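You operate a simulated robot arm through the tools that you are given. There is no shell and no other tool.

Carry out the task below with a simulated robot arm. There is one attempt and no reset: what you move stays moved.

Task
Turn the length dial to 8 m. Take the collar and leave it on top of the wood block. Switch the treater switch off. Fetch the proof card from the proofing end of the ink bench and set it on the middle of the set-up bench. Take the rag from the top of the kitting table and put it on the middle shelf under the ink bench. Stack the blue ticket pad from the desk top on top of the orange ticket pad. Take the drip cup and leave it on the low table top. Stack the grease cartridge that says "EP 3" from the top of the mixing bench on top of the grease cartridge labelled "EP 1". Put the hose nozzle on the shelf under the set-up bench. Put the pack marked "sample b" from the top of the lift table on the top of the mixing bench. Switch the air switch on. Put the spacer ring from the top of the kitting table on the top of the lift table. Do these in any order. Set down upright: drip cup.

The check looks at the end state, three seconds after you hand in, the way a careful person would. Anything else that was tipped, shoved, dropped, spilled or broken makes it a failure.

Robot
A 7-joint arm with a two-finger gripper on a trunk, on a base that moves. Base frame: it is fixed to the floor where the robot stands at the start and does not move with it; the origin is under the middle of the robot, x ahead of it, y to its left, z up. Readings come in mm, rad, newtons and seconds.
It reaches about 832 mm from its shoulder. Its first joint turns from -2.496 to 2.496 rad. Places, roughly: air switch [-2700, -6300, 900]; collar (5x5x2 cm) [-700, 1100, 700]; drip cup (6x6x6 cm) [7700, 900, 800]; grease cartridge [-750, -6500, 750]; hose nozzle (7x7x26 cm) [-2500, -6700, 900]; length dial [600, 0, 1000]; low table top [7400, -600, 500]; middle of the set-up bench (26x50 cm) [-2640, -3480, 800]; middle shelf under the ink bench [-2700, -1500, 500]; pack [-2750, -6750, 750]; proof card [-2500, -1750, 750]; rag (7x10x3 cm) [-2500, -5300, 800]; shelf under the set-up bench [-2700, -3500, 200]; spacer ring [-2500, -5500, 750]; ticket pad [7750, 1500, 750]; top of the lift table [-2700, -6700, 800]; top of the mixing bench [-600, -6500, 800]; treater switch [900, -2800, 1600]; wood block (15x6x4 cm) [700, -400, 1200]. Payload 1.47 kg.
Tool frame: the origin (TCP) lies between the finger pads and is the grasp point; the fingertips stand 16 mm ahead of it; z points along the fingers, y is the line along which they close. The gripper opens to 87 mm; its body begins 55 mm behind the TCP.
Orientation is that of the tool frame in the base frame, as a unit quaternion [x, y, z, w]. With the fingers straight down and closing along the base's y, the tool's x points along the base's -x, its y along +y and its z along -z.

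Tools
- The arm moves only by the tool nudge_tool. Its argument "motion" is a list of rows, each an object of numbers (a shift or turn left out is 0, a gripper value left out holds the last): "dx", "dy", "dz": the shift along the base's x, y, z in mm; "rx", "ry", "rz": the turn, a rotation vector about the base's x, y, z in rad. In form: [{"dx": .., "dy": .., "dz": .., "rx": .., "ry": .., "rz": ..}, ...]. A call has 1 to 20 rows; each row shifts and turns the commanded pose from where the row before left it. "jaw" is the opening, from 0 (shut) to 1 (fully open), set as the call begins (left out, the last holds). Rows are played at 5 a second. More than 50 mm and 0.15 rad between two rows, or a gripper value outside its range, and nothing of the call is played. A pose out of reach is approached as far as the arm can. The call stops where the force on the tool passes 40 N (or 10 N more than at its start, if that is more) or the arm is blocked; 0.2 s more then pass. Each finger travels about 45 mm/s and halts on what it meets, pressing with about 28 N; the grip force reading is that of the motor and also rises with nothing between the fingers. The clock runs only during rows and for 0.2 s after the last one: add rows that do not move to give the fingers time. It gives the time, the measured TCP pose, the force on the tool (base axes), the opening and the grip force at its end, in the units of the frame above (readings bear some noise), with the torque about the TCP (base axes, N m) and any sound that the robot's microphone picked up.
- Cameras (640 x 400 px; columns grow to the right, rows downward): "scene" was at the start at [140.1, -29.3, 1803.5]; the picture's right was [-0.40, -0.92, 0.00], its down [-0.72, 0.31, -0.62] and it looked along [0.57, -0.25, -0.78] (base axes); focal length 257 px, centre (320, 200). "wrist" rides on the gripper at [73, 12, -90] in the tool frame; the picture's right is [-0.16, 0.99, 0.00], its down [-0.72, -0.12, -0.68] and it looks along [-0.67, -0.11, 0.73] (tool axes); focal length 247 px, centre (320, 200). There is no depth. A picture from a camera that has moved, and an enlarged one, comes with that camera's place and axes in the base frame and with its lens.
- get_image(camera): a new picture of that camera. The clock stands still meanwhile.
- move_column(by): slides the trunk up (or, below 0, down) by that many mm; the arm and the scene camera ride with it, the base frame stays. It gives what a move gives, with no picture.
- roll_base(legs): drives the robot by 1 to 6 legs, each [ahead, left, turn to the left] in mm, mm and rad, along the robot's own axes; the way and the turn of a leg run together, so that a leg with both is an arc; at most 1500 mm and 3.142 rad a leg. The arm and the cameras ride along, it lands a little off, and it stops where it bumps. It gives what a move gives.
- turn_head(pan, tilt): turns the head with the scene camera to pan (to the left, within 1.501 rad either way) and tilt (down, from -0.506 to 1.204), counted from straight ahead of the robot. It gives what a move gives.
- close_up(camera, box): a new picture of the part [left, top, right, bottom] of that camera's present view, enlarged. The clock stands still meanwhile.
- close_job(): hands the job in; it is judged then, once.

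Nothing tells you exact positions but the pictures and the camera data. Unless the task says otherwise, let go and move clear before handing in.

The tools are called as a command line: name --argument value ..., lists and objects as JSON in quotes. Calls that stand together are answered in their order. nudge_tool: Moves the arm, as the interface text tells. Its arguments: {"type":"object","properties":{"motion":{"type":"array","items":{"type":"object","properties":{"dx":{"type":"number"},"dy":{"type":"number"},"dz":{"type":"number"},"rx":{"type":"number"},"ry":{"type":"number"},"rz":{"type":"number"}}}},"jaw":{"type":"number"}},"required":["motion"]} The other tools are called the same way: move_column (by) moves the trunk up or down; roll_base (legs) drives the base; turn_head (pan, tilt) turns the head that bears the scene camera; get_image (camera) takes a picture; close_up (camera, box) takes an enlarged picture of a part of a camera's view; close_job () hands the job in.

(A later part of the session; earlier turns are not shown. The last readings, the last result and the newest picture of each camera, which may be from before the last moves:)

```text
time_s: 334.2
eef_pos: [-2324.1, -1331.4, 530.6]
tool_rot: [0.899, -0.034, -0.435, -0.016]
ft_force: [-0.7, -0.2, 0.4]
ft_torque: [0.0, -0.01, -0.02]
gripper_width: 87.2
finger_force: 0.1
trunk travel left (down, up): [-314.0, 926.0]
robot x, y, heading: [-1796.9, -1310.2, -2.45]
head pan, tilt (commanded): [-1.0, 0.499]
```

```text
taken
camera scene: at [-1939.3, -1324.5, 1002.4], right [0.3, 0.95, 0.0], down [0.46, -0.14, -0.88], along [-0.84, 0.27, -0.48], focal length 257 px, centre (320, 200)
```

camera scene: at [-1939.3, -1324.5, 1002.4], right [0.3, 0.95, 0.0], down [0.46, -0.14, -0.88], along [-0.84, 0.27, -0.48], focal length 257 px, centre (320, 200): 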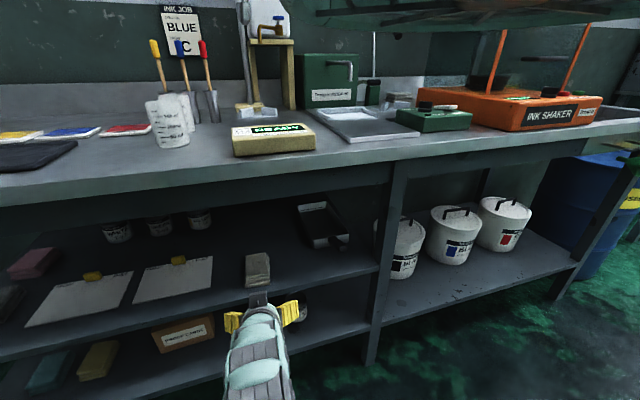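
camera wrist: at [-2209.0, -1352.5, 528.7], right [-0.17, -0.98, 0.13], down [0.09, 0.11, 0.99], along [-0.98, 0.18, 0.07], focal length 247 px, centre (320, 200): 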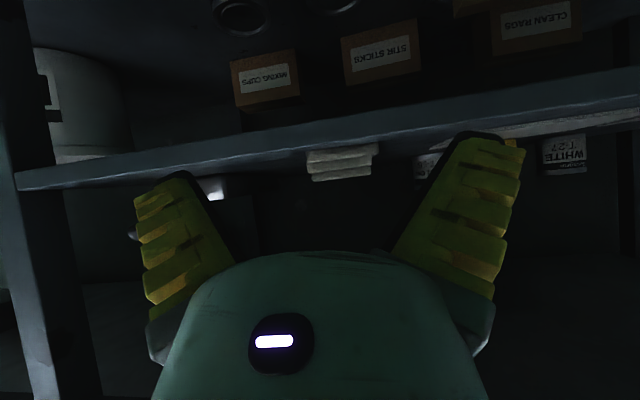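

The rag lies flat on the middle shelf. Now back out, raise, straighten the hand, and go south again for the spacer ring.

roll_base --legs '[[-185, 154, 0]]'

move_column --by 330

nudge_tool --motion '[{"rx": -0.009, "ry": -0.13, "dx": -5}, {"rx": -0.009, "ry": -0.13, "dx": -5}, {"rx": -0.009, "ry": -0.13, "dx": -5}, {"rx": -0.009, "ry": -0.13, "dx": -5}, {"rx": -0.009, "ry": -0.13, "dx": -5}, {"rx": -0.009, "ry": -0.13, "dx": -5}, {"rx": -0.009, "ry": -0.12, "dx": -5}]'

roll_base --legs '[[888, 1104, 0], [888, 1104, 0], [870, 1090, 0]]'

get_image --camera "scene"

```text
time_s: 336.0
eef_pos: [-2082.9, -1333.2, 530.1]
tool_rot: [0.899, -0.034, -0.437, -0.016]
ft_force: [0.4, 0.8, -0.2]
ft_torque: [0.02, 0.02, 0.02]
gripper_width: 87.0
finger_force: 0.0
trunk travel left (down, up): [-314.0, 926.0]
robot x, y, heading: [-1558.2, -1308.8, -2.448]
head pan, tilt (commanded): [-1.0, 0.499]
```

```text
time_s: 339.2
eef_pos: [-2082.3, -1332.4, 860.6]
tool_rot: [0.899, -0.034, -0.436, -0.016]
ft_force: [0.3, 0.3, 0.1]
ft_torque: [-0.03, -0.01, 0.0]
gripper_width: 86.9
finger_force: 0.1
trunk travel left (down, up): [-644.0, 596.0]
robot x, y, heading: [-1557.5, -1308.0, -2.45]
head pan, tilt (commanded): [-1.0, 0.499]
```

```text
time_s: 340.8
eef_pos: [-2117.9, -1333.2, 861.1]
tool_rot: [0.999, -0.037, 0.0, -0.002]
ft_force: [0.2, 0.0, -0.4]
ft_torque: [0.0, -0.01, 0.0]
gripper_width: 86.9
finger_force: 0.0
trunk travel left (down, up): [-644.0, 596.0]
robot x, y, heading: [-1555.5, -1313.3, -2.45]
head pan, tilt (commanded): [-1.0, 0.499]
```

```text
time_s: 361.1
eef_pos: [-2085.8, -5544.1, 859.9]
tool_rot: [0.999, -0.046, -0.001, -0.001]
ft_force: [0.2, 0.4, -0.6]
ft_torque: [0.0, 0.01, -0.01]
gripper_width: 87.0
finger_force: 0.0
trunk travel left (down, up): [-644.0, 596.0]
robot x, y, heading: [-1524.3, -5532.0, -2.466]
head pan, tilt (commanded): [-1.0, 0.499]
```

```text
taken
camera scene: at [-1666.0, -5545.2, 1332.4], right [0.32, 0.95, 0.0], down [0.45, -0.15, -0.88], along [-0.83, 0.28, -0.48], focal length 257 px, centre (320, 200)
```

scene: 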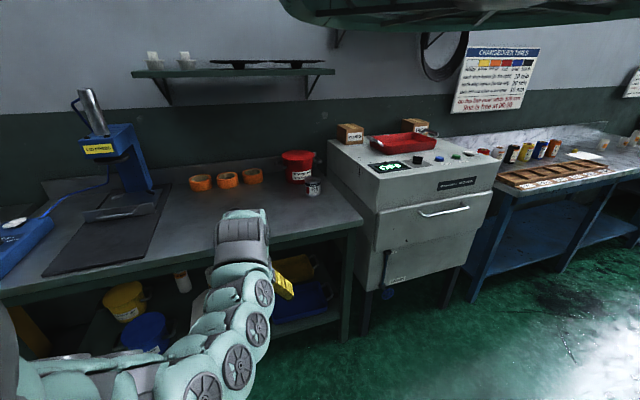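

I roll up to the kitting table again, now for the spacer ring.

roll_base --legs '[[368, -235, 0]]'

get_image --camera "wrist"

get_image --camera "scene"

```text
time_s: 363.8
eef_pos: [-2525.0, -5589.5, 861.3]
tool_rot: [0.999, -0.049, -0.001, -0.001]
ft_force: [0.3, 0.5, -0.3]
ft_torque: [0.0, 0.05, -0.02]
gripper_width: 87.1
finger_force: 0.1
trunk travel left (down, up): [-644.0, 596.0]
robot x, y, heading: [-1961.2, -5578.0, -2.473]
head pan, tilt (commanded): [-1.0, 0.499]
```

```text
taken
camera wrist: at [-2452.9, -5609.5, 950.2], right [-0.25, -0.97, 0.0], down [-0.71, 0.18, 0.68], along [-0.66, 0.18, -0.73], focal length 247 px, centre (320, 200)
```

wrist: 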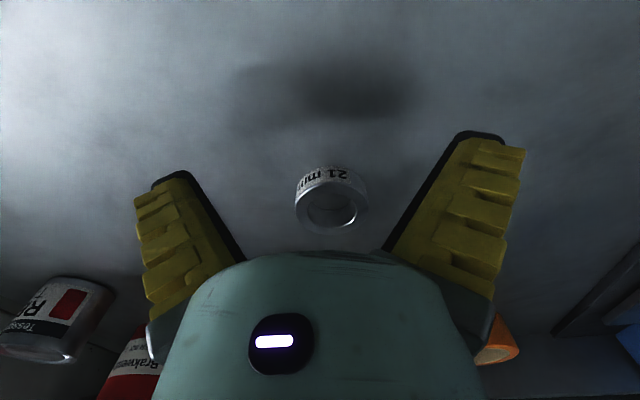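

```text
taken
camera scene: at [-2104.8, -5592.2, 1332.4], right [0.33, 0.95, 0.0], down [0.45, -0.16, -0.88], along [-0.83, 0.29, -0.48], focal length 257 px, centre (320, 200)
```

scene: 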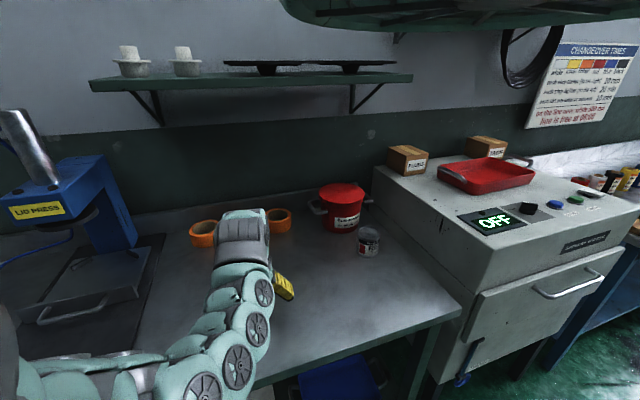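

The ring marked "21 mm" is centred about (−2589, −5584). I move over it and descend.

nudge_tool --motion '[{"dx": -32, "dy": 3}, {"dx": -32, "dy": 3}]'

get_image --camera "wrist"

```text
time_s: 364.4
eef_pos: [-2591.7, -5584.9, 859.7]
tool_rot: [0.999, -0.049, 0.0, -0.001]
ft_force: [0.3, 0.3, -0.7]
ft_torque: [-0.01, 0.06, -0.03]
gripper_width: 86.8
finger_force: 0.1
trunk travel left (down, up): [-644.0, 596.0]
robot x, y, heading: [-1964.4, -5576.9, -2.479]
head pan, tilt (commanded): [-1.0, 0.499]
```

```text
taken
camera wrist: at [-2519.4, -5604.0, 949.3], right [-0.25, -0.97, 0.0], down [-0.71, 0.18, 0.68], along [-0.66, 0.17, -0.73], focal length 247 px, centre (320, 200)
```

wrist: 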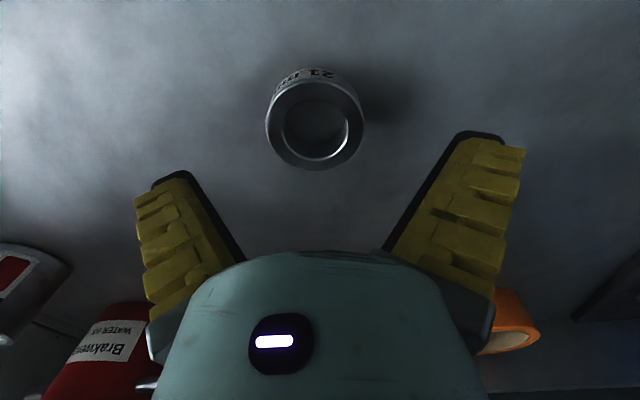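

nudge_tool --motion '[{"dx": 6, "dz": -18}, {"dz": -18}, {"dz": -14}]'

nudge_tool --motion '[{"dx": 0}, {"dx": 0}, {"dx": 0}, {"dx": 0}, {"dx": 0}]' --jaw 0.3

get_image --camera "wrist"

```text
time_s: 365.1
eef_pos: [-2583.7, -5583.2, 810.6]
tool_rot: [0.999, -0.049, -0.001, -0.003]
ft_force: [-0.1, -0.9, 0.5]
ft_torque: [-0.06, 0.02, 0.0]
gripper_width: 86.8
finger_force: 0.0
trunk travel left (down, up): [-644.0, 596.0]
robot x, y, heading: [-1963.2, -5577.3, -2.479]
head pan, tilt (commanded): [-1.0, 0.499]
```

```text
time_s: 366.4
eef_pos: [-2584.9, -5584.7, 813.3]
tool_rot: [0.999, -0.049, -0.001, -0.001]
ft_force: [12.6, -3.9, 31.5]
ft_torque: [-0.46, -0.2, 0.23]
gripper_width: 53.4
finger_force: 30.0
trunk travel left (down, up): [-644.0, 596.0]
robot x, y, heading: [-1965.8, -5581.9, -2.473]
head pan, tilt (commanded): [-1.0, 0.499]
stopped in row 5: the force on the tool passed its limit at 41 N (the readings are from after the stop); the commanded pose is now the measured one
```

```text
taken
camera wrist: at [-2512.9, -5603.5, 902.4], right [-0.25, -0.97, 0.0], down [-0.71, 0.18, 0.68], along [-0.66, 0.17, -0.73], focal length 247 px, centre (320, 200)
```

wrist: 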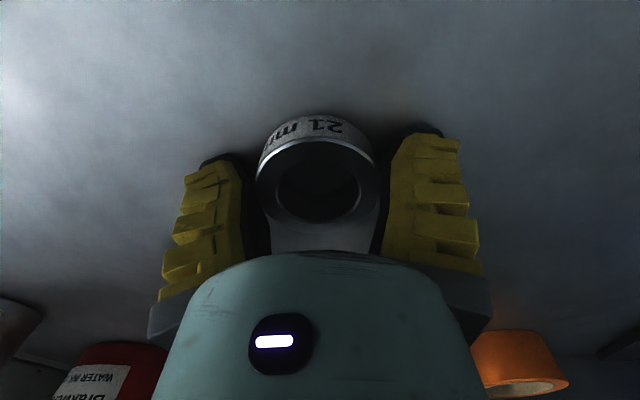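

The tips press on the table; I rise 5 mm and continue closing.

nudge_tool --motion '[{"dz": 5}, {"dx": 0}, {"dx": 0}, {"dx": 0}]'

get_image --camera "wrist"

```text
time_s: 367.4
eef_pos: [-2584.1, -5581.7, 814.9]
tool_rot: [0.999, -0.05, 0.0, -0.002]
ft_force: [-1.1, -1.1, 2.0]
ft_torque: [-0.09, 0.02, 0.0]
gripper_width: 51.9
finger_force: 28.0
trunk travel left (down, up): [-644.0, 596.0]
robot x, y, heading: [-1966.7, -5575.8, -2.474]
head pan, tilt (commanded): [-1.0, 0.499]
```

```text
taken
camera wrist: at [-2511.8, -5602.1, 905.1], right [-0.26, -0.97, 0.0], down [-0.71, 0.18, 0.68], along [-0.66, 0.18, -0.73], focal length 247 px, centre (320, 200)
```

wrist: 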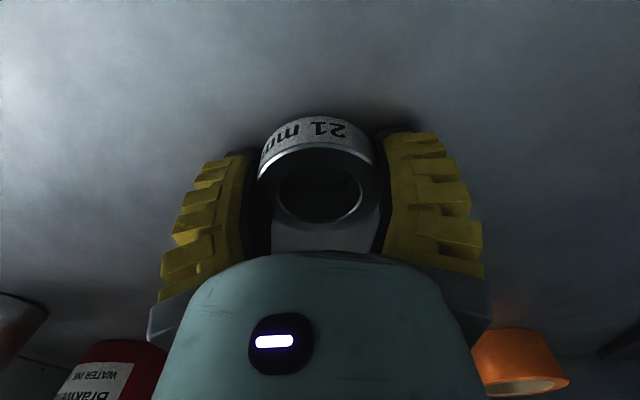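

The ring is held (52 mm). Lift and back out; next the lift table further south.

nudge_tool --motion '[{"dz": 10}, {"dz": 20}, {"dz": 30}, {"dz": 30}]'

get_image --camera "wrist"

roll_base --legs '[[-330, 262, 0]]'

roll_base --legs '[[500, 630, 0]]'

get_image --camera "scene"

```text
time_s: 368.4
eef_pos: [-2585.2, -5580.9, 903.5]
tool_rot: [0.999, -0.049, 0.0, -0.001]
ft_force: [-0.2, 1.1, -0.3]
ft_torque: [-0.05, -0.03, 0.0]
gripper_width: 51.8
finger_force: 27.2
trunk travel left (down, up): [-644.0, 596.0]
robot x, y, heading: [-1962.0, -5578.0, -2.473]
head pan, tilt (commanded): [-1.0, 0.499]
```

```text
taken
camera wrist: at [-2512.6, -5601.2, 993.4], right [-0.26, -0.97, 0.0], down [-0.71, 0.18, 0.68], along [-0.66, 0.18, -0.73], focal length 247 px, centre (320, 200)
```

wrist: 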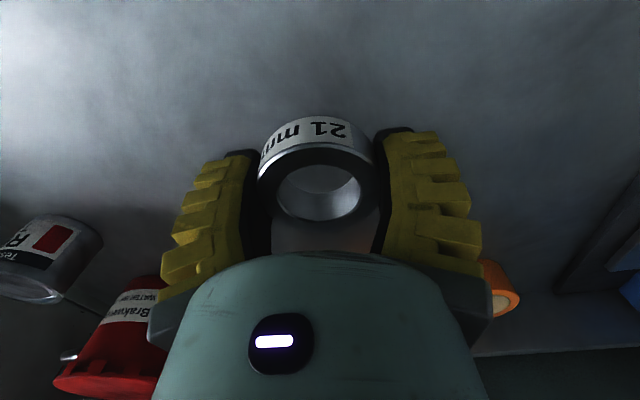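

```text
time_s: 370.9
eef_pos: [-2170.3, -5587.4, 903.3]
tool_rot: [0.999, -0.044, 0.0, -0.002]
ft_force: [0.5, 0.1, -0.8]
ft_torque: [0.0, -0.01, 0.03]
gripper_width: 52.1
finger_force: 28.3
trunk travel left (down, up): [-644.0, 596.0]
robot x, y, heading: [-1552.0, -5580.8, -2.466]
head pan, tilt (commanded): [-1.0, 0.499]
```

```text
time_s: 375.2
eef_pos: [-2153.2, -6387.4, 904.0]
tool_rot: [0.999, -0.044, 0.0, -0.002]
ft_force: [-0.4, 0.6, -0.1]
ft_torque: [-0.02, -0.01, 0.01]
gripper_width: 52.0
finger_force: 28.1
trunk travel left (down, up): [-644.0, 596.0]
robot x, y, heading: [-1529.5, -6382.6, -2.457]
head pan, tilt (commanded): [-1.0, 0.499]
```

```text
taken
camera scene: at [-1672.8, -6393.3, 1332.4], right [0.31, 0.95, 0.0], down [0.45, -0.15, -0.88], along [-0.83, 0.28, -0.48], focal length 257 px, centre (320, 200)
```

scene: 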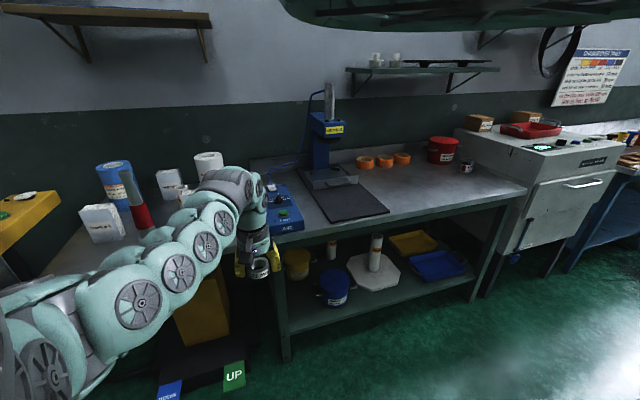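

The lift table with packs and the nozzle is at the left; foot pedals "UP/DOWN" lie in front of it, so I'll keep my distance. Rolling a bit further south to look straight at it.

roll_base --legs '[[280, 350, 0]]'

get_image --camera "scene"

```text
time_s: 377.9
eef_pos: [-2145.4, -6840.0, 903.7]
tool_rot: [0.999, -0.044, 0.001, -0.002]
ft_force: [-1.0, -0.8, -0.9]
ft_torque: [0.02, 0.02, -0.01]
gripper_width: 51.9
finger_force: 28.0
trunk travel left (down, up): [-644.0, 596.0]
robot x, y, heading: [-1519.8, -6832.6, -2.462]
head pan, tilt (commanded): [-1.0, 0.499]
```

```text
taken
camera scene: at [-1665.9, -6844.7, 1332.4], right [0.32, 0.95, 0.0], down [0.45, -0.15, -0.88], along [-0.83, 0.28, -0.48], focal length 257 px, centre (320, 200)
```

scene: 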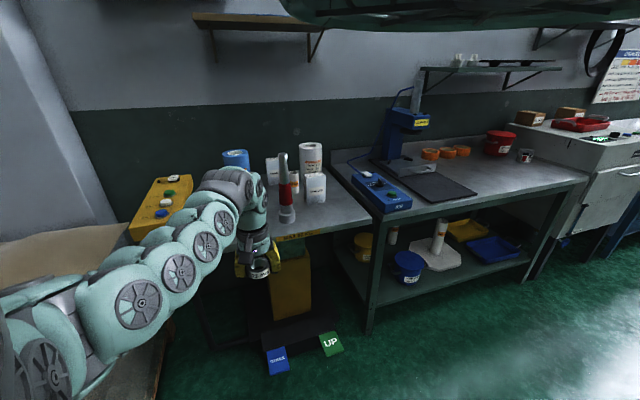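

close_up --camera "scene" --box '[200, 130, 400, 280]'

close_up --camera "scene" --box '[230, 280, 380, 390]'

get_image --camera "wrist"

```text
2.67 times, centred on (300, 205) of scene
camera zoom: at [-1665.9, -6844.7, 1332.4], right [0.32, 0.95, 0.0], down [0.45, -0.15, -0.88], along [-0.83, 0.28, -0.48], focal length 686 px, centre (373, 187)
```

zoom: 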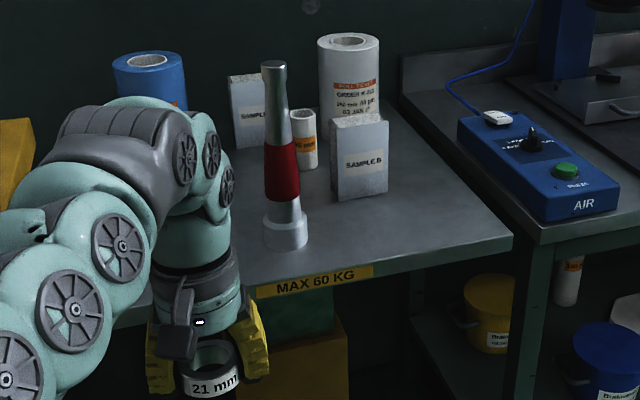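

```text
3.64 times, centred on (305, 335) of scene
camera zoom: at [-1665.9, -6844.7, 1332.4], right [0.32, 0.95, 0.0], down [0.45, -0.15, -0.88], along [-0.83, 0.28, -0.48], focal length 936 px, centre (374, -291)
```

zoom: 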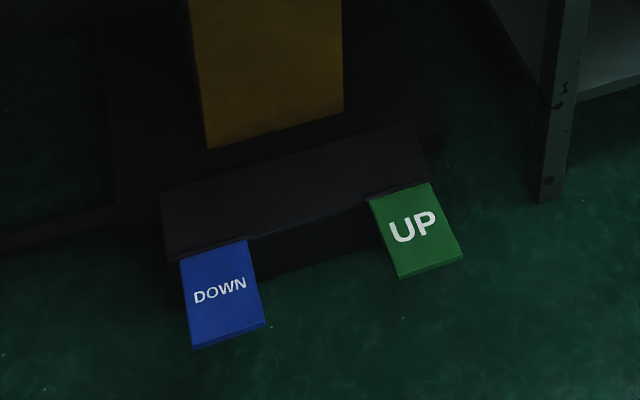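

```text
taken
camera wrist: at [-2073.7, -6857.4, 993.1], right [-0.25, -0.97, 0.0], down [-0.71, 0.18, 0.68], along [-0.66, 0.17, -0.73], focal length 247 px, centre (320, 200)
```

wrist: 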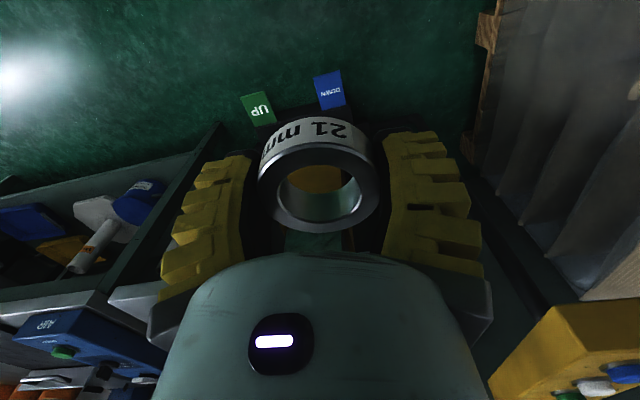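

"SAMPLE B" and the nozzle stand on the lift table, and its front right corner is free. I'll put the ring there, at about (−2490, −6460).

roll_base --legs '[[-238, -296, 0]]'

roll_base --legs '[[268, -217, 0]]'

get_image --camera "scene"

get_image --camera "wrist"

```text
time_s: 380.4
eef_pos: [-2151.9, -6458.5, 904.4]
tool_rot: [0.999, -0.043, 0.0, -0.001]
ft_force: [-0.2, -0.2, -1.3]
ft_torque: [0.01, -0.03, 0.02]
gripper_width: 51.7
finger_force: 28.2
trunk travel left (down, up): [-644.0, 596.0]
robot x, y, heading: [-1530.0, -6452.1, -2.461]
head pan, tilt (commanded): [-1.0, 0.499]
```

```text
time_s: 382.6
eef_pos: [-2498.5, -6461.1, 903.8]
tool_rot: [0.999, -0.044, 0.0, -0.002]
ft_force: [1.2, 0.6, 0.4]
ft_torque: [0.0, 0.01, -0.04]
gripper_width: 51.9
finger_force: 28.0
trunk travel left (down, up): [-644.0, 596.0]
robot x, y, heading: [-1875.8, -6454.1, -2.463]
head pan, tilt (commanded): [-1.0, 0.499]
```

```text
taken
camera scene: at [-2017.3, -6466.2, 1332.4], right [0.31, 0.95, 0.0], down [0.45, -0.15, -0.88], along [-0.83, 0.28, -0.48], focal length 257 px, centre (320, 200)
```

scene: 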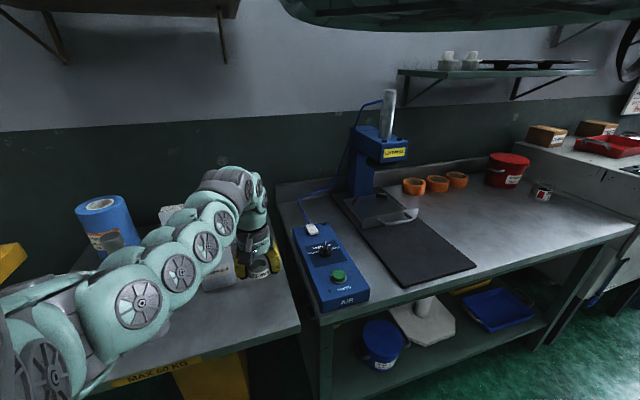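

```text
taken
camera wrist: at [-2425.1, -6479.9, 993.2], right [-0.24, -0.97, 0.0], down [-0.71, 0.18, 0.68], along [-0.66, 0.17, -0.73], focal length 247 px, centre (320, 200)
```

wrist: 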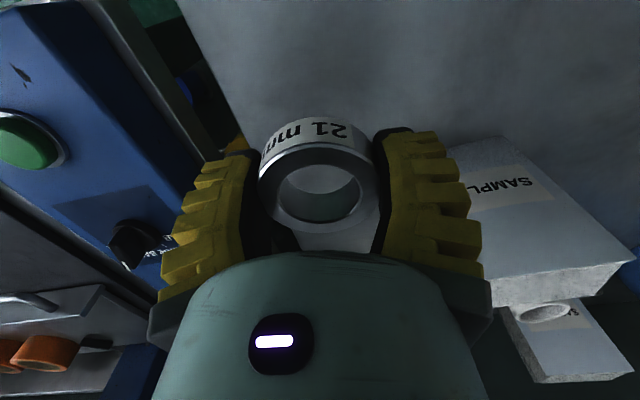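

I shift slightly away from the pack, to (−2475, −6445), and lower the ring.

nudge_tool --motion '[{"dx": 12, "dy": 8}, {"dx": 12, "dy": 8}]'

move_column --by -70

get_image --camera "wrist"

close_up --camera "scene" --box '[160, 180, 340, 360]'

```text
time_s: 383.2
eef_pos: [-2472.8, -6445.2, 903.3]
tool_rot: [0.999, -0.044, 0.0, -0.002]
ft_force: [-0.4, 0.5, -0.1]
ft_torque: [-0.02, 0.01, 0.02]
gripper_width: 51.7
finger_force: 27.9
trunk travel left (down, up): [-644.0, 596.0]
robot x, y, heading: [-1877.2, -6451.2, -2.461]
head pan, tilt (commanded): [-1.0, 0.499]
```

```text
time_s: 384.3
eef_pos: [-2473.6, -6444.6, 834.5]
tool_rot: [0.999, -0.043, -0.001, -0.002]
ft_force: [0.7, 0.7, -1.7]
ft_torque: [0.01, 0.01, -0.01]
gripper_width: 52.0
finger_force: 28.3
trunk travel left (down, up): [-574.0, 666.0]
robot x, y, heading: [-1878.0, -6454.7, -2.456]
head pan, tilt (commanded): [-1.0, 0.499]
```

```text
taken
camera wrist: at [-2400.5, -6464.5, 923.3], right [-0.24, -0.97, 0.0], down [-0.71, 0.18, 0.68], along [-0.66, 0.17, -0.73], focal length 247 px, centre (320, 200)
```

wrist: 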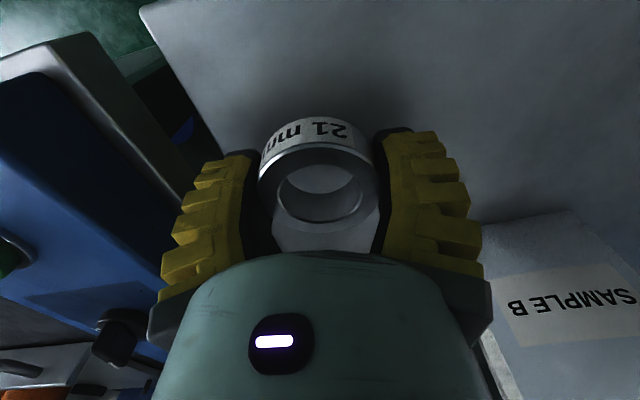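

```text
2.22 times, centred on (250, 270) of scene
camera zoom: at [-2017.3, -6466.3, 1262.4], right [0.31, 0.95, 0.0], down [0.45, -0.15, -0.88], along [-0.83, 0.28, -0.48], focal length 572 px, centre (476, 44)
```

zoom: 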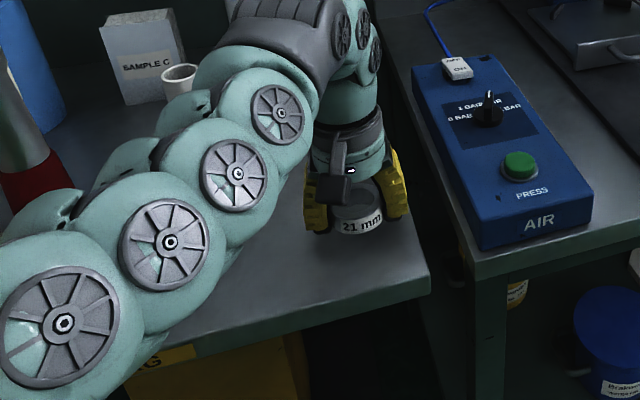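

nudge_tool --motion '[{"dz": -6}, {"dz": -6}, {"dz": -4}]'

nudge_tool --motion '[{"dz": -3}, {"dz": -3}]'

close_up --camera "scene" --box '[220, 210, 320, 300]'

```text
time_s: 385.1
eef_pos: [-2471.9, -6446.2, 818.1]
tool_rot: [0.999, -0.043, 0.0, -0.002]
ft_force: [-0.1, -0.4, -1.0]
ft_torque: [0.03, 0.02, -0.03]
gripper_width: 51.7
finger_force: 28.2
trunk travel left (down, up): [-574.0, 666.0]
robot x, y, heading: [-1876.4, -6455.1, -2.46]
head pan, tilt (commanded): [-1.0, 0.499]
```

```text
time_s: 385.8
eef_pos: [-2472.0, -6445.9, 814.6]
tool_rot: [0.999, -0.045, 0.0, -0.001]
ft_force: [8.3, -3.2, 19.6]
ft_torque: [-0.36, -0.07, 0.15]
gripper_width: 51.9
finger_force: 27.9
trunk travel left (down, up): [-574.0, 666.0]
robot x, y, heading: [-1879.8, -6452.6, -2.465]
head pan, tilt (commanded): [-1.0, 0.499]
stopped in row 2: the force on the tool passed its limit at 42 N (the readings are from after the stop); the commanded pose is now the measured one
```

```text
4.44 times, centred on (270, 255) of scene
camera zoom: at [-2017.1, -6466.9, 1262.6], right [0.31, 0.95, 0.0], down [0.45, -0.15, -0.88], along [-0.83, 0.28, -0.48], focal length 1143 px, centre (542, -44)
```

zoom: 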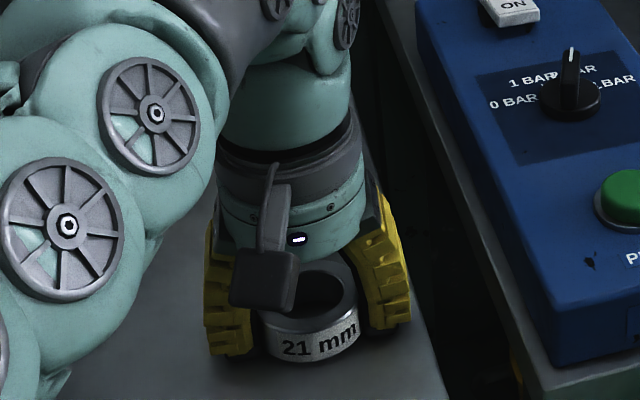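

Contact. Release and rise.

nudge_tool --motion '[{"dz": 1}]'

nudge_tool --motion '[{"dx": 0}, {"dx": 0}, {"dx": 0}]' --jaw 0.85

nudge_tool --motion '[{"dz": 20}, {"dz": 30}, {"dz": 40}, {"dz": 30}]'

get_image --camera "wrist"

get_image --camera "scene"

```text
time_s: 386.2
eef_pos: [-2472.7, -6446.2, 815.0]
tool_rot: [0.999, -0.043, 0.001, -0.002]
ft_force: [8.0, -3.2, 17.0]
ft_torque: [-0.41, -0.14, 0.03]
gripper_width: 52.0
finger_force: 28.3
trunk travel left (down, up): [-574.0, 666.0]
robot x, y, heading: [-1876.5, -6451.3, -2.465]
head pan, tilt (commanded): [-1.0, 0.499]
```

```text
time_s: 387.0
eef_pos: [-2473.3, -6444.9, 814.5]
tool_rot: [0.999, -0.044, 0.001, -0.003]
ft_force: [0.3, 0.0, -0.5]
ft_torque: [-0.01, 0.0, 0.01]
gripper_width: 76.6
finger_force: 2.7
trunk travel left (down, up): [-574.0, 666.0]
robot x, y, heading: [-1875.4, -6452.4, -2.462]
head pan, tilt (commanded): [-1.0, 0.499]
```

```text
time_s: 388.0
eef_pos: [-2474.2, -6454.3, 911.2]
tool_rot: [0.999, -0.045, 0.001, -0.002]
ft_force: [0.0, 0.7, -1.5]
ft_torque: [-0.03, 0.02, 0.0]
gripper_width: 76.9
finger_force: 2.0
out of reach, approached as far as the arm can: row 4
trunk travel left (down, up): [-574.0, 666.0]
robot x, y, heading: [-1873.5, -6451.0, -2.46]
head pan, tilt (commanded): [-1.0, 0.499]
```

```text
taken
camera wrist: at [-2402.3, -6472.2, 1000.7], right [-0.24, -0.97, -0.01], down [-0.71, 0.18, 0.68], along [-0.66, 0.17, -0.73], focal length 247 px, centre (320, 200)
```

wrist: 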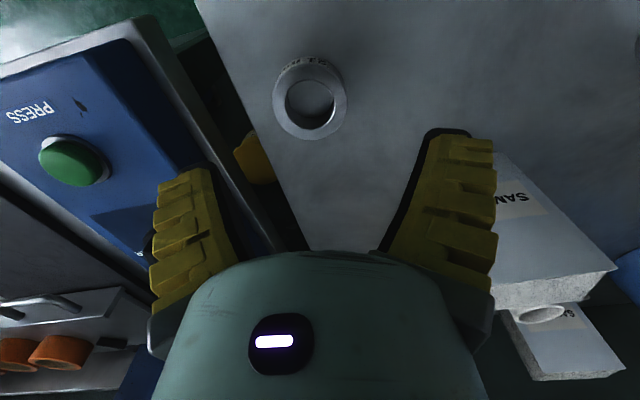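

```text
taken
camera scene: at [-2016.8, -6466.3, 1262.3], right [0.31, 0.95, 0.0], down [0.45, -0.15, -0.88], along [-0.83, 0.28, -0.48], focal length 257 px, centre (320, 200)
```

scene: 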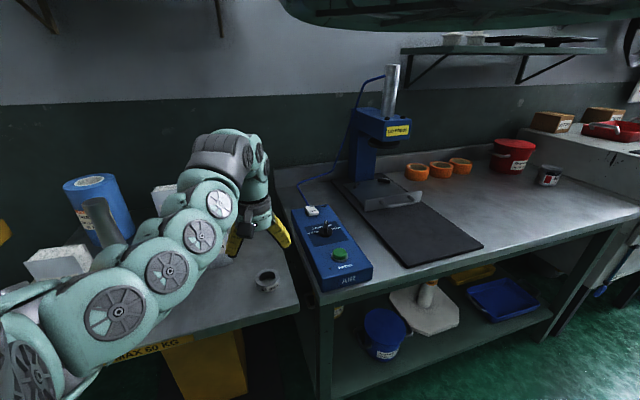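

The spacer ring stands on the lift table. Now the AIR box: zooming in on its switch.

close_up --camera "scene" --box '[280, 190, 390, 300]'

close_up --camera "scene" --box '[290, 195, 338, 225]'

```text
3.64 times, centred on (335, 245) of scene
camera zoom: at [-2016.8, -6466.3, 1262.3], right [0.31, 0.95, 0.0], down [0.45, -0.15, -0.88], along [-0.83, 0.28, -0.48], focal length 936 px, centre (266, 36)
```

zoom: 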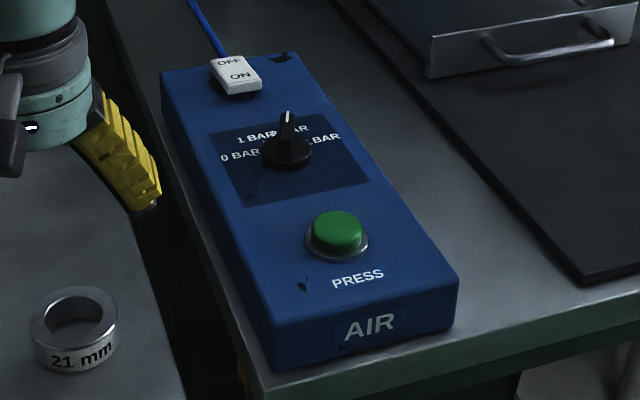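

```text
13.33 times, centred on (314, 210) of scene
camera zoom: at [-2016.8, -6466.3, 1262.3], right [0.31, 0.95, 0.0], down [0.45, -0.15, -0.88], along [-0.83, 0.28, -0.48], focal length 3430 px, centre (400, 67)
```

zoom: 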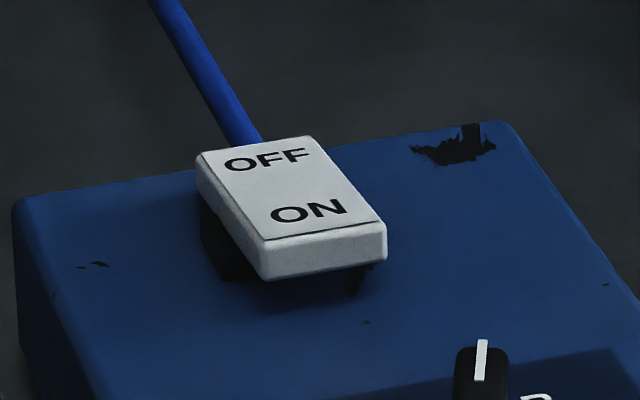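

The air switch is a white rocker on the AIR box, with OFF at the far end and ON at the near end, which seems raised. I'll go above it with closed fingers and check with the wrist camera.

move_column --by 70

roll_base --legs '[[-5, -222, 0]]'

get_image --camera "wrist"

get_image --camera "scene"

```text
time_s: 389.1
eef_pos: [-2474.7, -6453.4, 980.6]
tool_rot: [0.999, -0.045, -0.001, -0.003]
ft_force: [-0.7, 0.5, -0.3]
ft_torque: [0.02, -0.02, -0.03]
gripper_width: 76.6
finger_force: 1.6
trunk travel left (down, up): [-644.0, 596.0]
robot x, y, heading: [-1881.1, -6454.1, -2.461]
head pan, tilt (commanded): [-1.0, 0.499]
```

```text
time_s: 390.8
eef_pos: [-2610.9, -6276.9, 980.5]
tool_rot: [0.999, -0.044, 0.0, -0.003]
ft_force: [-0.2, 0.2, -0.1]
ft_torque: [0.01, 0.01, 0.01]
gripper_width: 77.1
finger_force: 2.7
trunk travel left (down, up): [-644.0, 596.0]
robot x, y, heading: [-2012.2, -6273.7, -2.462]
head pan, tilt (commanded): [-1.0, 0.499]
```

```text
taken
camera wrist: at [-2538.5, -6295.6, 1070.7], right [-0.25, -0.97, 0.0], down [-0.71, 0.18, 0.68], along [-0.66, 0.17, -0.73], focal length 247 px, centre (320, 200)
```

wrist: 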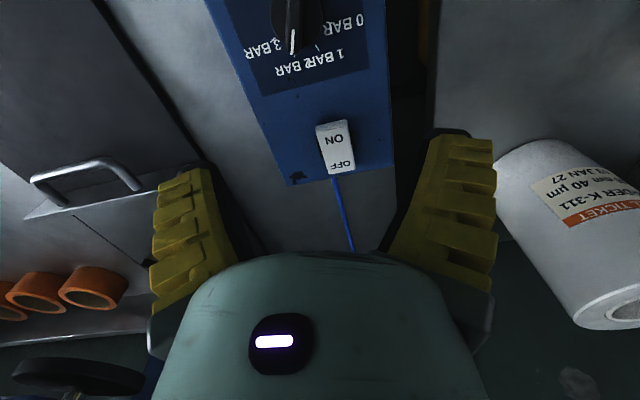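

```text
taken
camera scene: at [-2152.7, -6290.2, 1332.4], right [0.32, 0.95, 0.0], down [0.45, -0.15, -0.88], along [-0.83, 0.28, -0.48], focal length 257 px, centre (320, 200)
```

scene: 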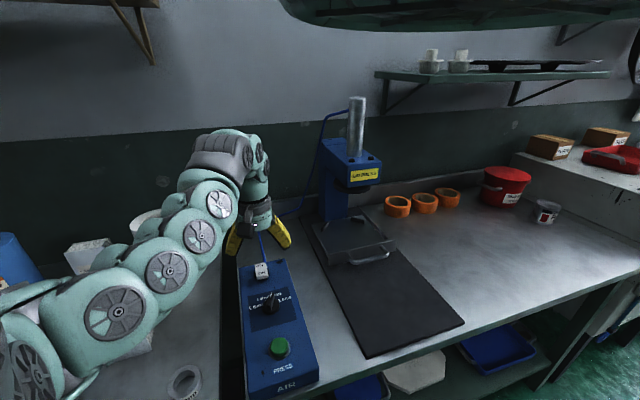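

Rocker centre is about (−2666, −6278, 857), its ON end near x=−2648. I close the fingers, move above the ON end and descend.

nudge_tool --motion '[{"dx": -19, "dy": -2}, {"dx": -19, "dy": -1}, {"dx": 0}, {"dx": 0}, {"dx": 0}, {"dx": 0}, {"dx": 0}]' --jaw 0.0

nudge_tool --motion '[{"dz": -30}, {"dz": -30}, {"dz": -20}]'

get_image --camera "wrist"

close_up --camera "scene" --box '[200, 220, 320, 320]'

```text
time_s: 392.4
eef_pos: [-2648.5, -6278.8, 980.7]
tool_rot: [0.999, -0.045, 0.0, -0.002]
ft_force: [0.3, -1.0, -0.7]
ft_torque: [-0.01, -0.01, 0.0]
gripper_width: 0.0
finger_force: 27.3
trunk travel left (down, up): [-644.0, 596.0]
robot x, y, heading: [-2017.5, -6277.9, -2.461]
head pan, tilt (commanded): [-1.0, 0.499]
```

```text
time_s: 393.2
eef_pos: [-2647.4, -6278.9, 899.9]
tool_rot: [0.999, -0.045, 0.001, -0.003]
ft_force: [0.3, 0.7, -0.4]
ft_torque: [-0.03, -0.02, 0.02]
gripper_width: 0.1
finger_force: 28.0
trunk travel left (down, up): [-644.0, 596.0]
robot x, y, heading: [-2012.6, -6274.9, -2.467]
head pan, tilt (commanded): [-1.0, 0.499]
```

```text
taken
camera wrist: at [-2576.0, -6298.1, 988.9], right [-0.25, -0.97, 0.0], down [-0.71, 0.18, 0.68], along [-0.66, 0.17, -0.73], focal length 247 px, centre (320, 200)
```

wrist: 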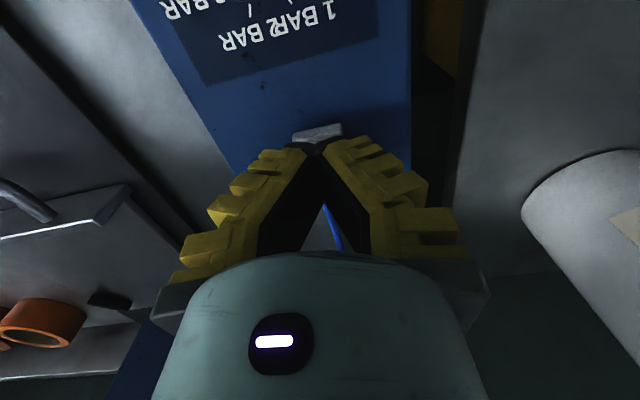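

```text
4.00 times, centred on (260, 270) of scene
camera zoom: at [-2152.6, -6290.2, 1332.4], right [0.32, 0.95, 0.0], down [0.45, -0.15, -0.88], along [-0.83, 0.28, -0.48], focal length 1029 px, centre (560, -80)
```

zoom: 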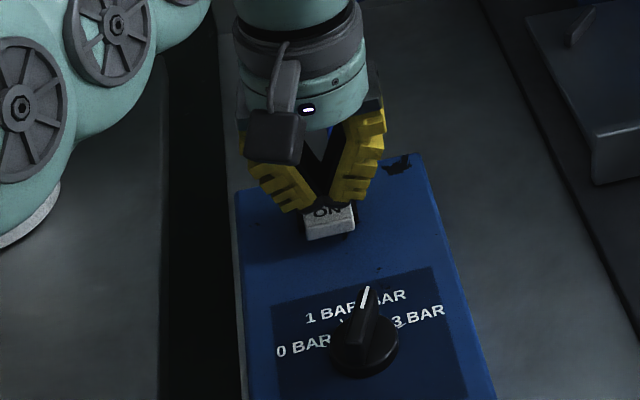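

nudge_tool --motion '[{"dz": -5}, {"dz": -5}, {"dz": -4}]'

nudge_tool --motion '[{"dz": -2}, {"dz": -2}]'

nudge_tool --motion '[{"dz": -2}, {"dz": -2}]'

```text
time_s: 394.0
eef_pos: [-2648.6, -6280.4, 887.2]
tool_rot: [0.999, -0.046, 0.0, -0.002]
ft_force: [-0.5, -0.6, 0.4]
ft_torque: [-0.01, 0.05, 0.01]
gripper_width: 0.0
finger_force: 28.3
trunk travel left (down, up): [-644.0, 596.0]
robot x, y, heading: [-2012.9, -6271.2, -2.464]
head pan, tilt (commanded): [-1.0, 0.499]
```

```text
time_s: 394.6
eef_pos: [-2648.6, -6280.1, 882.7]
tool_rot: [0.999, -0.044, 0.0, -0.003]
ft_force: [0.8, 0.5, 0.2]
ft_torque: [0.03, 0.01, -0.04]
gripper_width: 0.0
finger_force: 28.0
trunk travel left (down, up): [-644.0, 596.0]
robot x, y, heading: [-2013.0, -6275.3, -2.46]
head pan, tilt (commanded): [-1.0, 0.499]
```

```text
time_s: 395.2
eef_pos: [-2649.2, -6279.7, 878.2]
tool_rot: [0.999, -0.044, 0.0, -0.003]
ft_force: [-0.3, 0.6, -0.1]
ft_torque: [0.0, -0.01, 0.01]
gripper_width: 0.1
finger_force: 27.9
trunk travel left (down, up): [-644.0, 596.0]
robot x, y, heading: [-2010.6, -6275.7, -2.461]
head pan, tilt (commanded): [-1.0, 0.499]
```

nudge_tool --motion '[{"dz": -2}, {"dz": -2}]'

nudge_tool --motion '[{"dz": -2}, {"dz": -2}]'

close_up --camera "scene" --box '[230, 250, 290, 300]'

```text
time_s: 395.8
eef_pos: [-2649.4, -6280.5, 874.8]
tool_rot: [0.999, -0.046, 0.001, -0.003]
ft_force: [-0.1, -0.2, 0.4]
ft_torque: [0.02, 0.03, -0.01]
gripper_width: 0.0
finger_force: 28.2
trunk travel left (down, up): [-644.0, 596.0]
robot x, y, heading: [-2015.4, -6278.5, -2.462]
head pan, tilt (commanded): [-1.0, 0.499]
```

```text
time_s: 396.4
eef_pos: [-2647.8, -6279.6, 872.7]
tool_rot: [0.999, -0.045, 0.001, -0.003]
ft_force: [11.3, -2.1, 22.2]
ft_torque: [-0.03, 0.06, 0.06]
gripper_width: 6.0
finger_force: 28.6
trunk travel left (down, up): [-644.0, 596.0]
robot x, y, heading: [-2013.3, -6275.0, -2.465]
head pan, tilt (commanded): [-1.0, 0.499]
```

```text
8.00 times, centred on (260, 275) of scene
camera zoom: at [-2152.8, -6290.5, 1332.9], right [0.32, 0.95, 0.0], down [0.45, -0.15, -0.88], along [-0.83, 0.28, -0.48], focal length 2058 px, centre (800, -400)
```

zoom: 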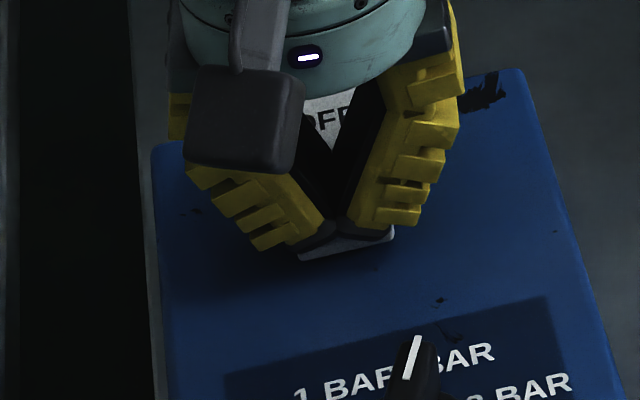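

nudge_tool --motion '[{"dz": -1.5}, {"dz": 0}]'

nudge_tool --motion '[{"dz": 20}, {"dz": 30}, {"dz": 40}]'

close_up --camera "scene" --box '[230, 250, 290, 300]'

get_image --camera "wrist"

```text
time_s: 396.8
eef_pos: [-2649.6, -6279.1, 872.4]
tool_rot: [0.999, -0.045, 0.0, -0.002]
ft_force: [9.0, -3.7, 22.0]
ft_torque: [-0.04, 0.11, 0.21]
gripper_width: 6.0
finger_force: 28.4
trunk travel left (down, up): [-644.0, 596.0]
robot x, y, heading: [-2017.4, -6273.6, -2.461]
head pan, tilt (commanded): [-1.0, 0.499]
stopped in row 2: the force on the tool passed its limit at 44 N (the readings are from after the stop); the commanded pose is now the measured one
```

```text
time_s: 397.6
eef_pos: [-2647.8, -6278.9, 962.2]
tool_rot: [0.999, -0.045, 0.001, -0.002]
ft_force: [0.1, 0.0, -0.2]
ft_torque: [0.0, 0.0, -0.02]
gripper_width: 0.2
finger_force: 27.7
trunk travel left (down, up): [-644.0, 596.0]
robot x, y, heading: [-2011.7, -6279.0, -2.467]
head pan, tilt (commanded): [-1.0, 0.499]
```

```text
8.00 times, centred on (260, 275) of scene
camera zoom: at [-2152.6, -6290.3, 1332.4], right [0.32, 0.95, 0.0], down [0.45, -0.15, -0.88], along [-0.83, 0.28, -0.48], focal length 2058 px, centre (800, -400)
```

zoom: 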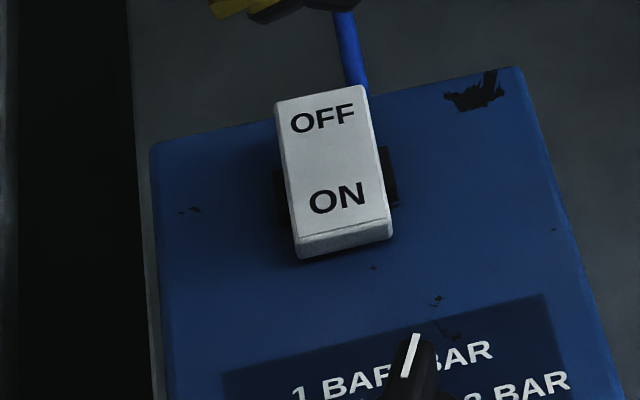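

```text
taken
camera wrist: at [-2576.3, -6298.2, 1052.4], right [-0.25, -0.97, 0.0], down [-0.71, 0.18, 0.68], along [-0.66, 0.17, -0.73], focal length 247 px, centre (320, 200)
```

wrist: 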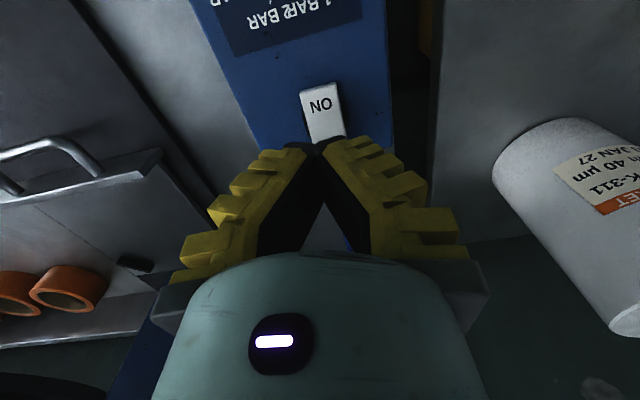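

close_up --camera "scene" --box '[245, 252, 281, 284]'

```text
12.50 times, centred on (263, 268) of scene
camera zoom: at [-2152.6, -6290.3, 1332.4], right [0.32, 0.95, 0.0], down [0.45, -0.15, -0.88], along [-0.83, 0.28, -0.48], focal length 3216 px, centre (1032, -650)
```

zoom: 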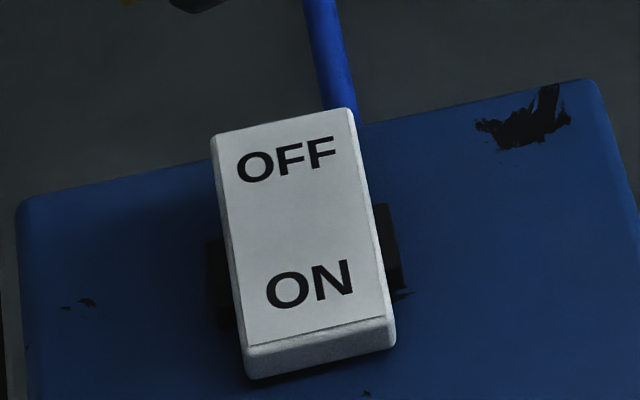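

The rocker's ON end is now down (the OFF end and its base stand up), so the air is switched on. Next the nozzle: I back out, straighten the yaw and pitch the hand horizontal in free space.

roll_base --legs '[[-233, 188, 0], [222, 354, 0]]'

nudge_tool --motion '[{"rz": 0.09}, {"dx": -36, "dz": 2, "ry": 0.131}, {"dx": -36, "dz": 7, "ry": 0.131}, {"dx": -34, "dz": 12, "ry": 0.131}, {"dx": -32, "dz": 16, "ry": 0.131}, {"dx": -30, "dz": 20, "ry": 0.131}, {"dx": -27, "dz": 24, "ry": 0.131}, {"dx": -24, "dz": 27, "ry": 0.131}, {"dx": -20, "dz": 30, "ry": 0.131}, {"dx": -16, "dz": 33, "ry": 0.131}, {"dx": -12, "dz": 34, "ry": 0.131}, {"dx": -7, "dz": 36, "ry": 0.131}, {"dx": -2, "dz": 36, "ry": 0.131}]' --jaw 1.0

get_image --camera "scene"

```text
time_s: 401.8
eef_pos: [-2296.6, -6692.1, 961.6]
tool_rot: [0.999, -0.047, -0.001, -0.003]
ft_force: [0.0, 0.1, 0.8]
ft_torque: [0.04, 0.03, 0.0]
gripper_width: 0.0
finger_force: 27.9
trunk travel left (down, up): [-644.0, 596.0]
robot x, y, heading: [-1661.2, -6690.0, -2.46]
head pan, tilt (commanded): [-1.0, 0.499]
```

```text
time_s: 404.6
eef_pos: [-2536.8, -6672.5, 1223.3]
tool_rot: [-0.706, 0.005, 0.708, 0.003]
ft_force: [0.4, -0.5, -0.2]
ft_torque: [0.0, 0.0, -0.01]
gripper_width: 86.9
finger_force: 0.1
out of reach, approached as far as the arm can: row 7, 8, 9, 10
trunk travel left (down, up): [-644.0, 596.0]
robot x, y, heading: [-1662.7, -6690.4, -2.461]
head pan, tilt (commanded): [-1.0, 0.499]
```

```text
taken
camera scene: at [-1800.2, -6704.3, 1332.4], right [0.32, 0.95, 0.0], down [0.45, -0.15, -0.88], along [-0.83, 0.28, -0.48], focal length 257 px, centre (320, 200)
```

scene: 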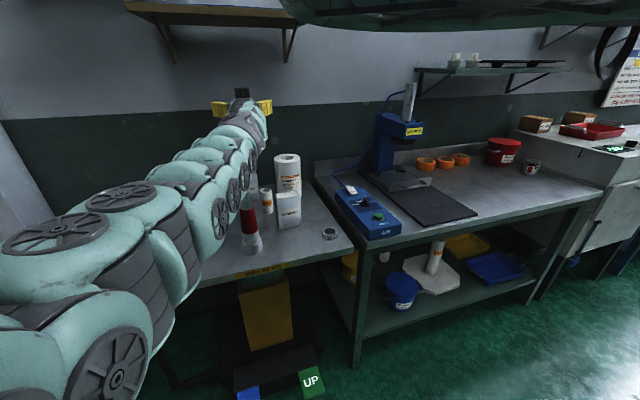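

The arm flipped to the elbow-up pose above the table (nothing touched). I back off first, then bring the arm into the low-hanging pose.

roll_base --legs '[[-310, 251, 0]]'

nudge_tool --motion '[{"dz": -40}, {"dz": -40}, {"dz": -40}, {"dz": -40}, {"dz": -40}]'

nudge_tool --motion '[{"dx": 40}, {"dx": 40}, {"dx": 40}]'

get_image --camera "scene"

```text
time_s: 407.1
eef_pos: [-2140.1, -6674.9, 1224.0]
tool_rot: [-0.707, 0.002, 0.708, 0.0]
ft_force: [-0.1, 0.0, 0.0]
ft_torque: [-0.01, 0.01, 0.02]
gripper_width: 86.7
finger_force: 0.1
trunk travel left (down, up): [-644.0, 596.0]
robot x, y, heading: [-1263.9, -6689.5, -2.459]
head pan, tilt (commanded): [-1.0, 0.499]
```

```text
time_s: 408.3
eef_pos: [-2112.9, -6684.1, 1056.6]
tool_rot: [-0.706, 0.003, 0.708, 0.002]
ft_force: [-0.5, -0.3, 0.2]
ft_torque: [0.01, -0.01, 0.0]
gripper_width: 87.2
finger_force: 0.2
out of reach, approached as far as the arm can: row 3, 4, 5
trunk travel left (down, up): [-644.0, 596.0]
robot x, y, heading: [-1264.7, -6691.6, -2.464]
head pan, tilt (commanded): [-1.0, 0.499]
```

```text
time_s: 409.1
eef_pos: [-1993.5, -6687.9, 1057.3]
tool_rot: [-0.706, 0.001, 0.708, 0.0]
ft_force: [-0.3, -1.5, 2.0]
ft_torque: [0.03, -0.13, -0.1]
gripper_width: 87.1
finger_force: 0.0
trunk travel left (down, up): [-644.0, 596.0]
robot x, y, heading: [-1266.6, -6689.5, -2.461]
head pan, tilt (commanded): [-1.0, 0.499]
```

```text
taken
camera scene: at [-1403.9, -6704.5, 1332.8], right [0.31, 0.95, 0.0], down [0.45, -0.15, -0.88], along [-0.83, 0.28, -0.48], focal length 257 px, centre (320, 200)
```

scene: 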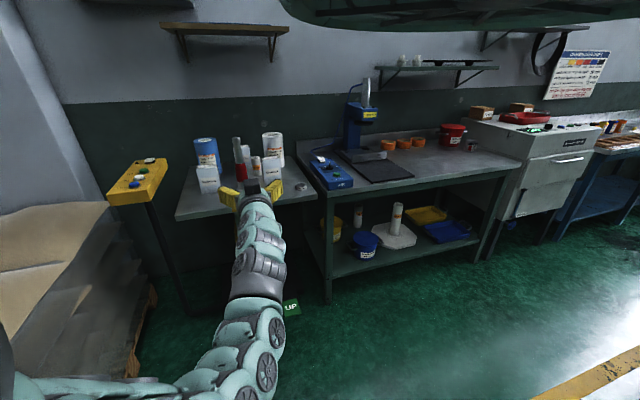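

close_up --camera "scene" --box '[170, 120, 330, 220]'

move_column --by -100

nudge_tool --motion '[{"dx": 30, "dz": -15}, {"dx": 30, "dz": -20}, {"dz": -20}]'

get_image --camera "wrist"

```text
4.00 times, centred on (250, 170) of scene
camera zoom: at [-1403.9, -6704.5, 1332.8], right [0.31, 0.95, 0.0], down [0.45, -0.15, -0.88], along [-0.83, 0.28, -0.48], focal length 1029 px, centre (600, 320)
```

zoom: 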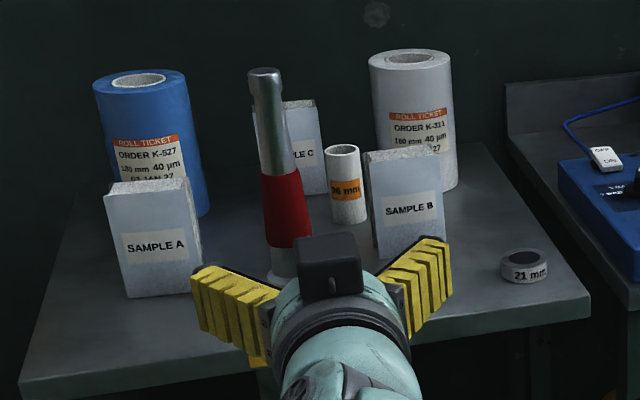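

```text
time_s: 410.4
eef_pos: [-1993.6, -6685.6, 955.7]
tool_rot: [-0.707, 0.002, 0.708, 0.0]
ft_force: [0.8, 0.5, 0.5]
ft_torque: [0.01, 0.02, -0.01]
gripper_width: 86.9
finger_force: 0.1
trunk travel left (down, up): [-544.0, 696.0]
robot x, y, heading: [-1264.0, -6685.8, -2.463]
head pan, tilt (commanded): [-1.0, 0.499]
```

```text
time_s: 411.2
eef_pos: [-1934.0, -6686.2, 901.5]
tool_rot: [-0.706, 0.002, 0.708, 0.001]
ft_force: [-1.0, -0.9, 0.9]
ft_torque: [0.02, -0.02, 0.02]
gripper_width: 86.8
finger_force: 0.0
trunk travel left (down, up): [-544.0, 696.0]
robot x, y, heading: [-1264.1, -6692.5, -2.463]
head pan, tilt (commanded): [-1.0, 0.499]
```

```text
taken
camera wrist: at [-1843.4, -6698.9, 828.2], right [0.0, -0.99, 0.16], down [0.68, 0.11, 0.72], along [-0.73, 0.11, 0.67], focal length 247 px, centre (320, 200)
```

wrist: 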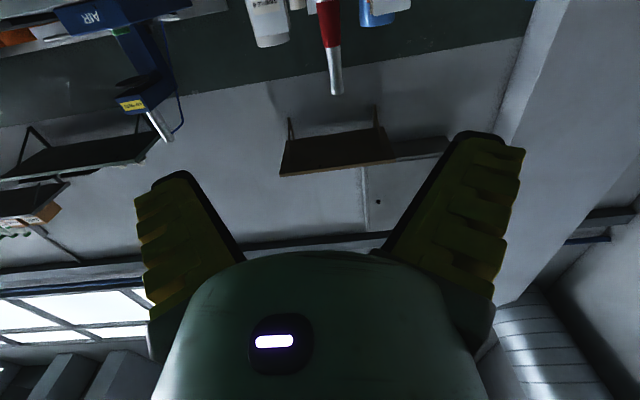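

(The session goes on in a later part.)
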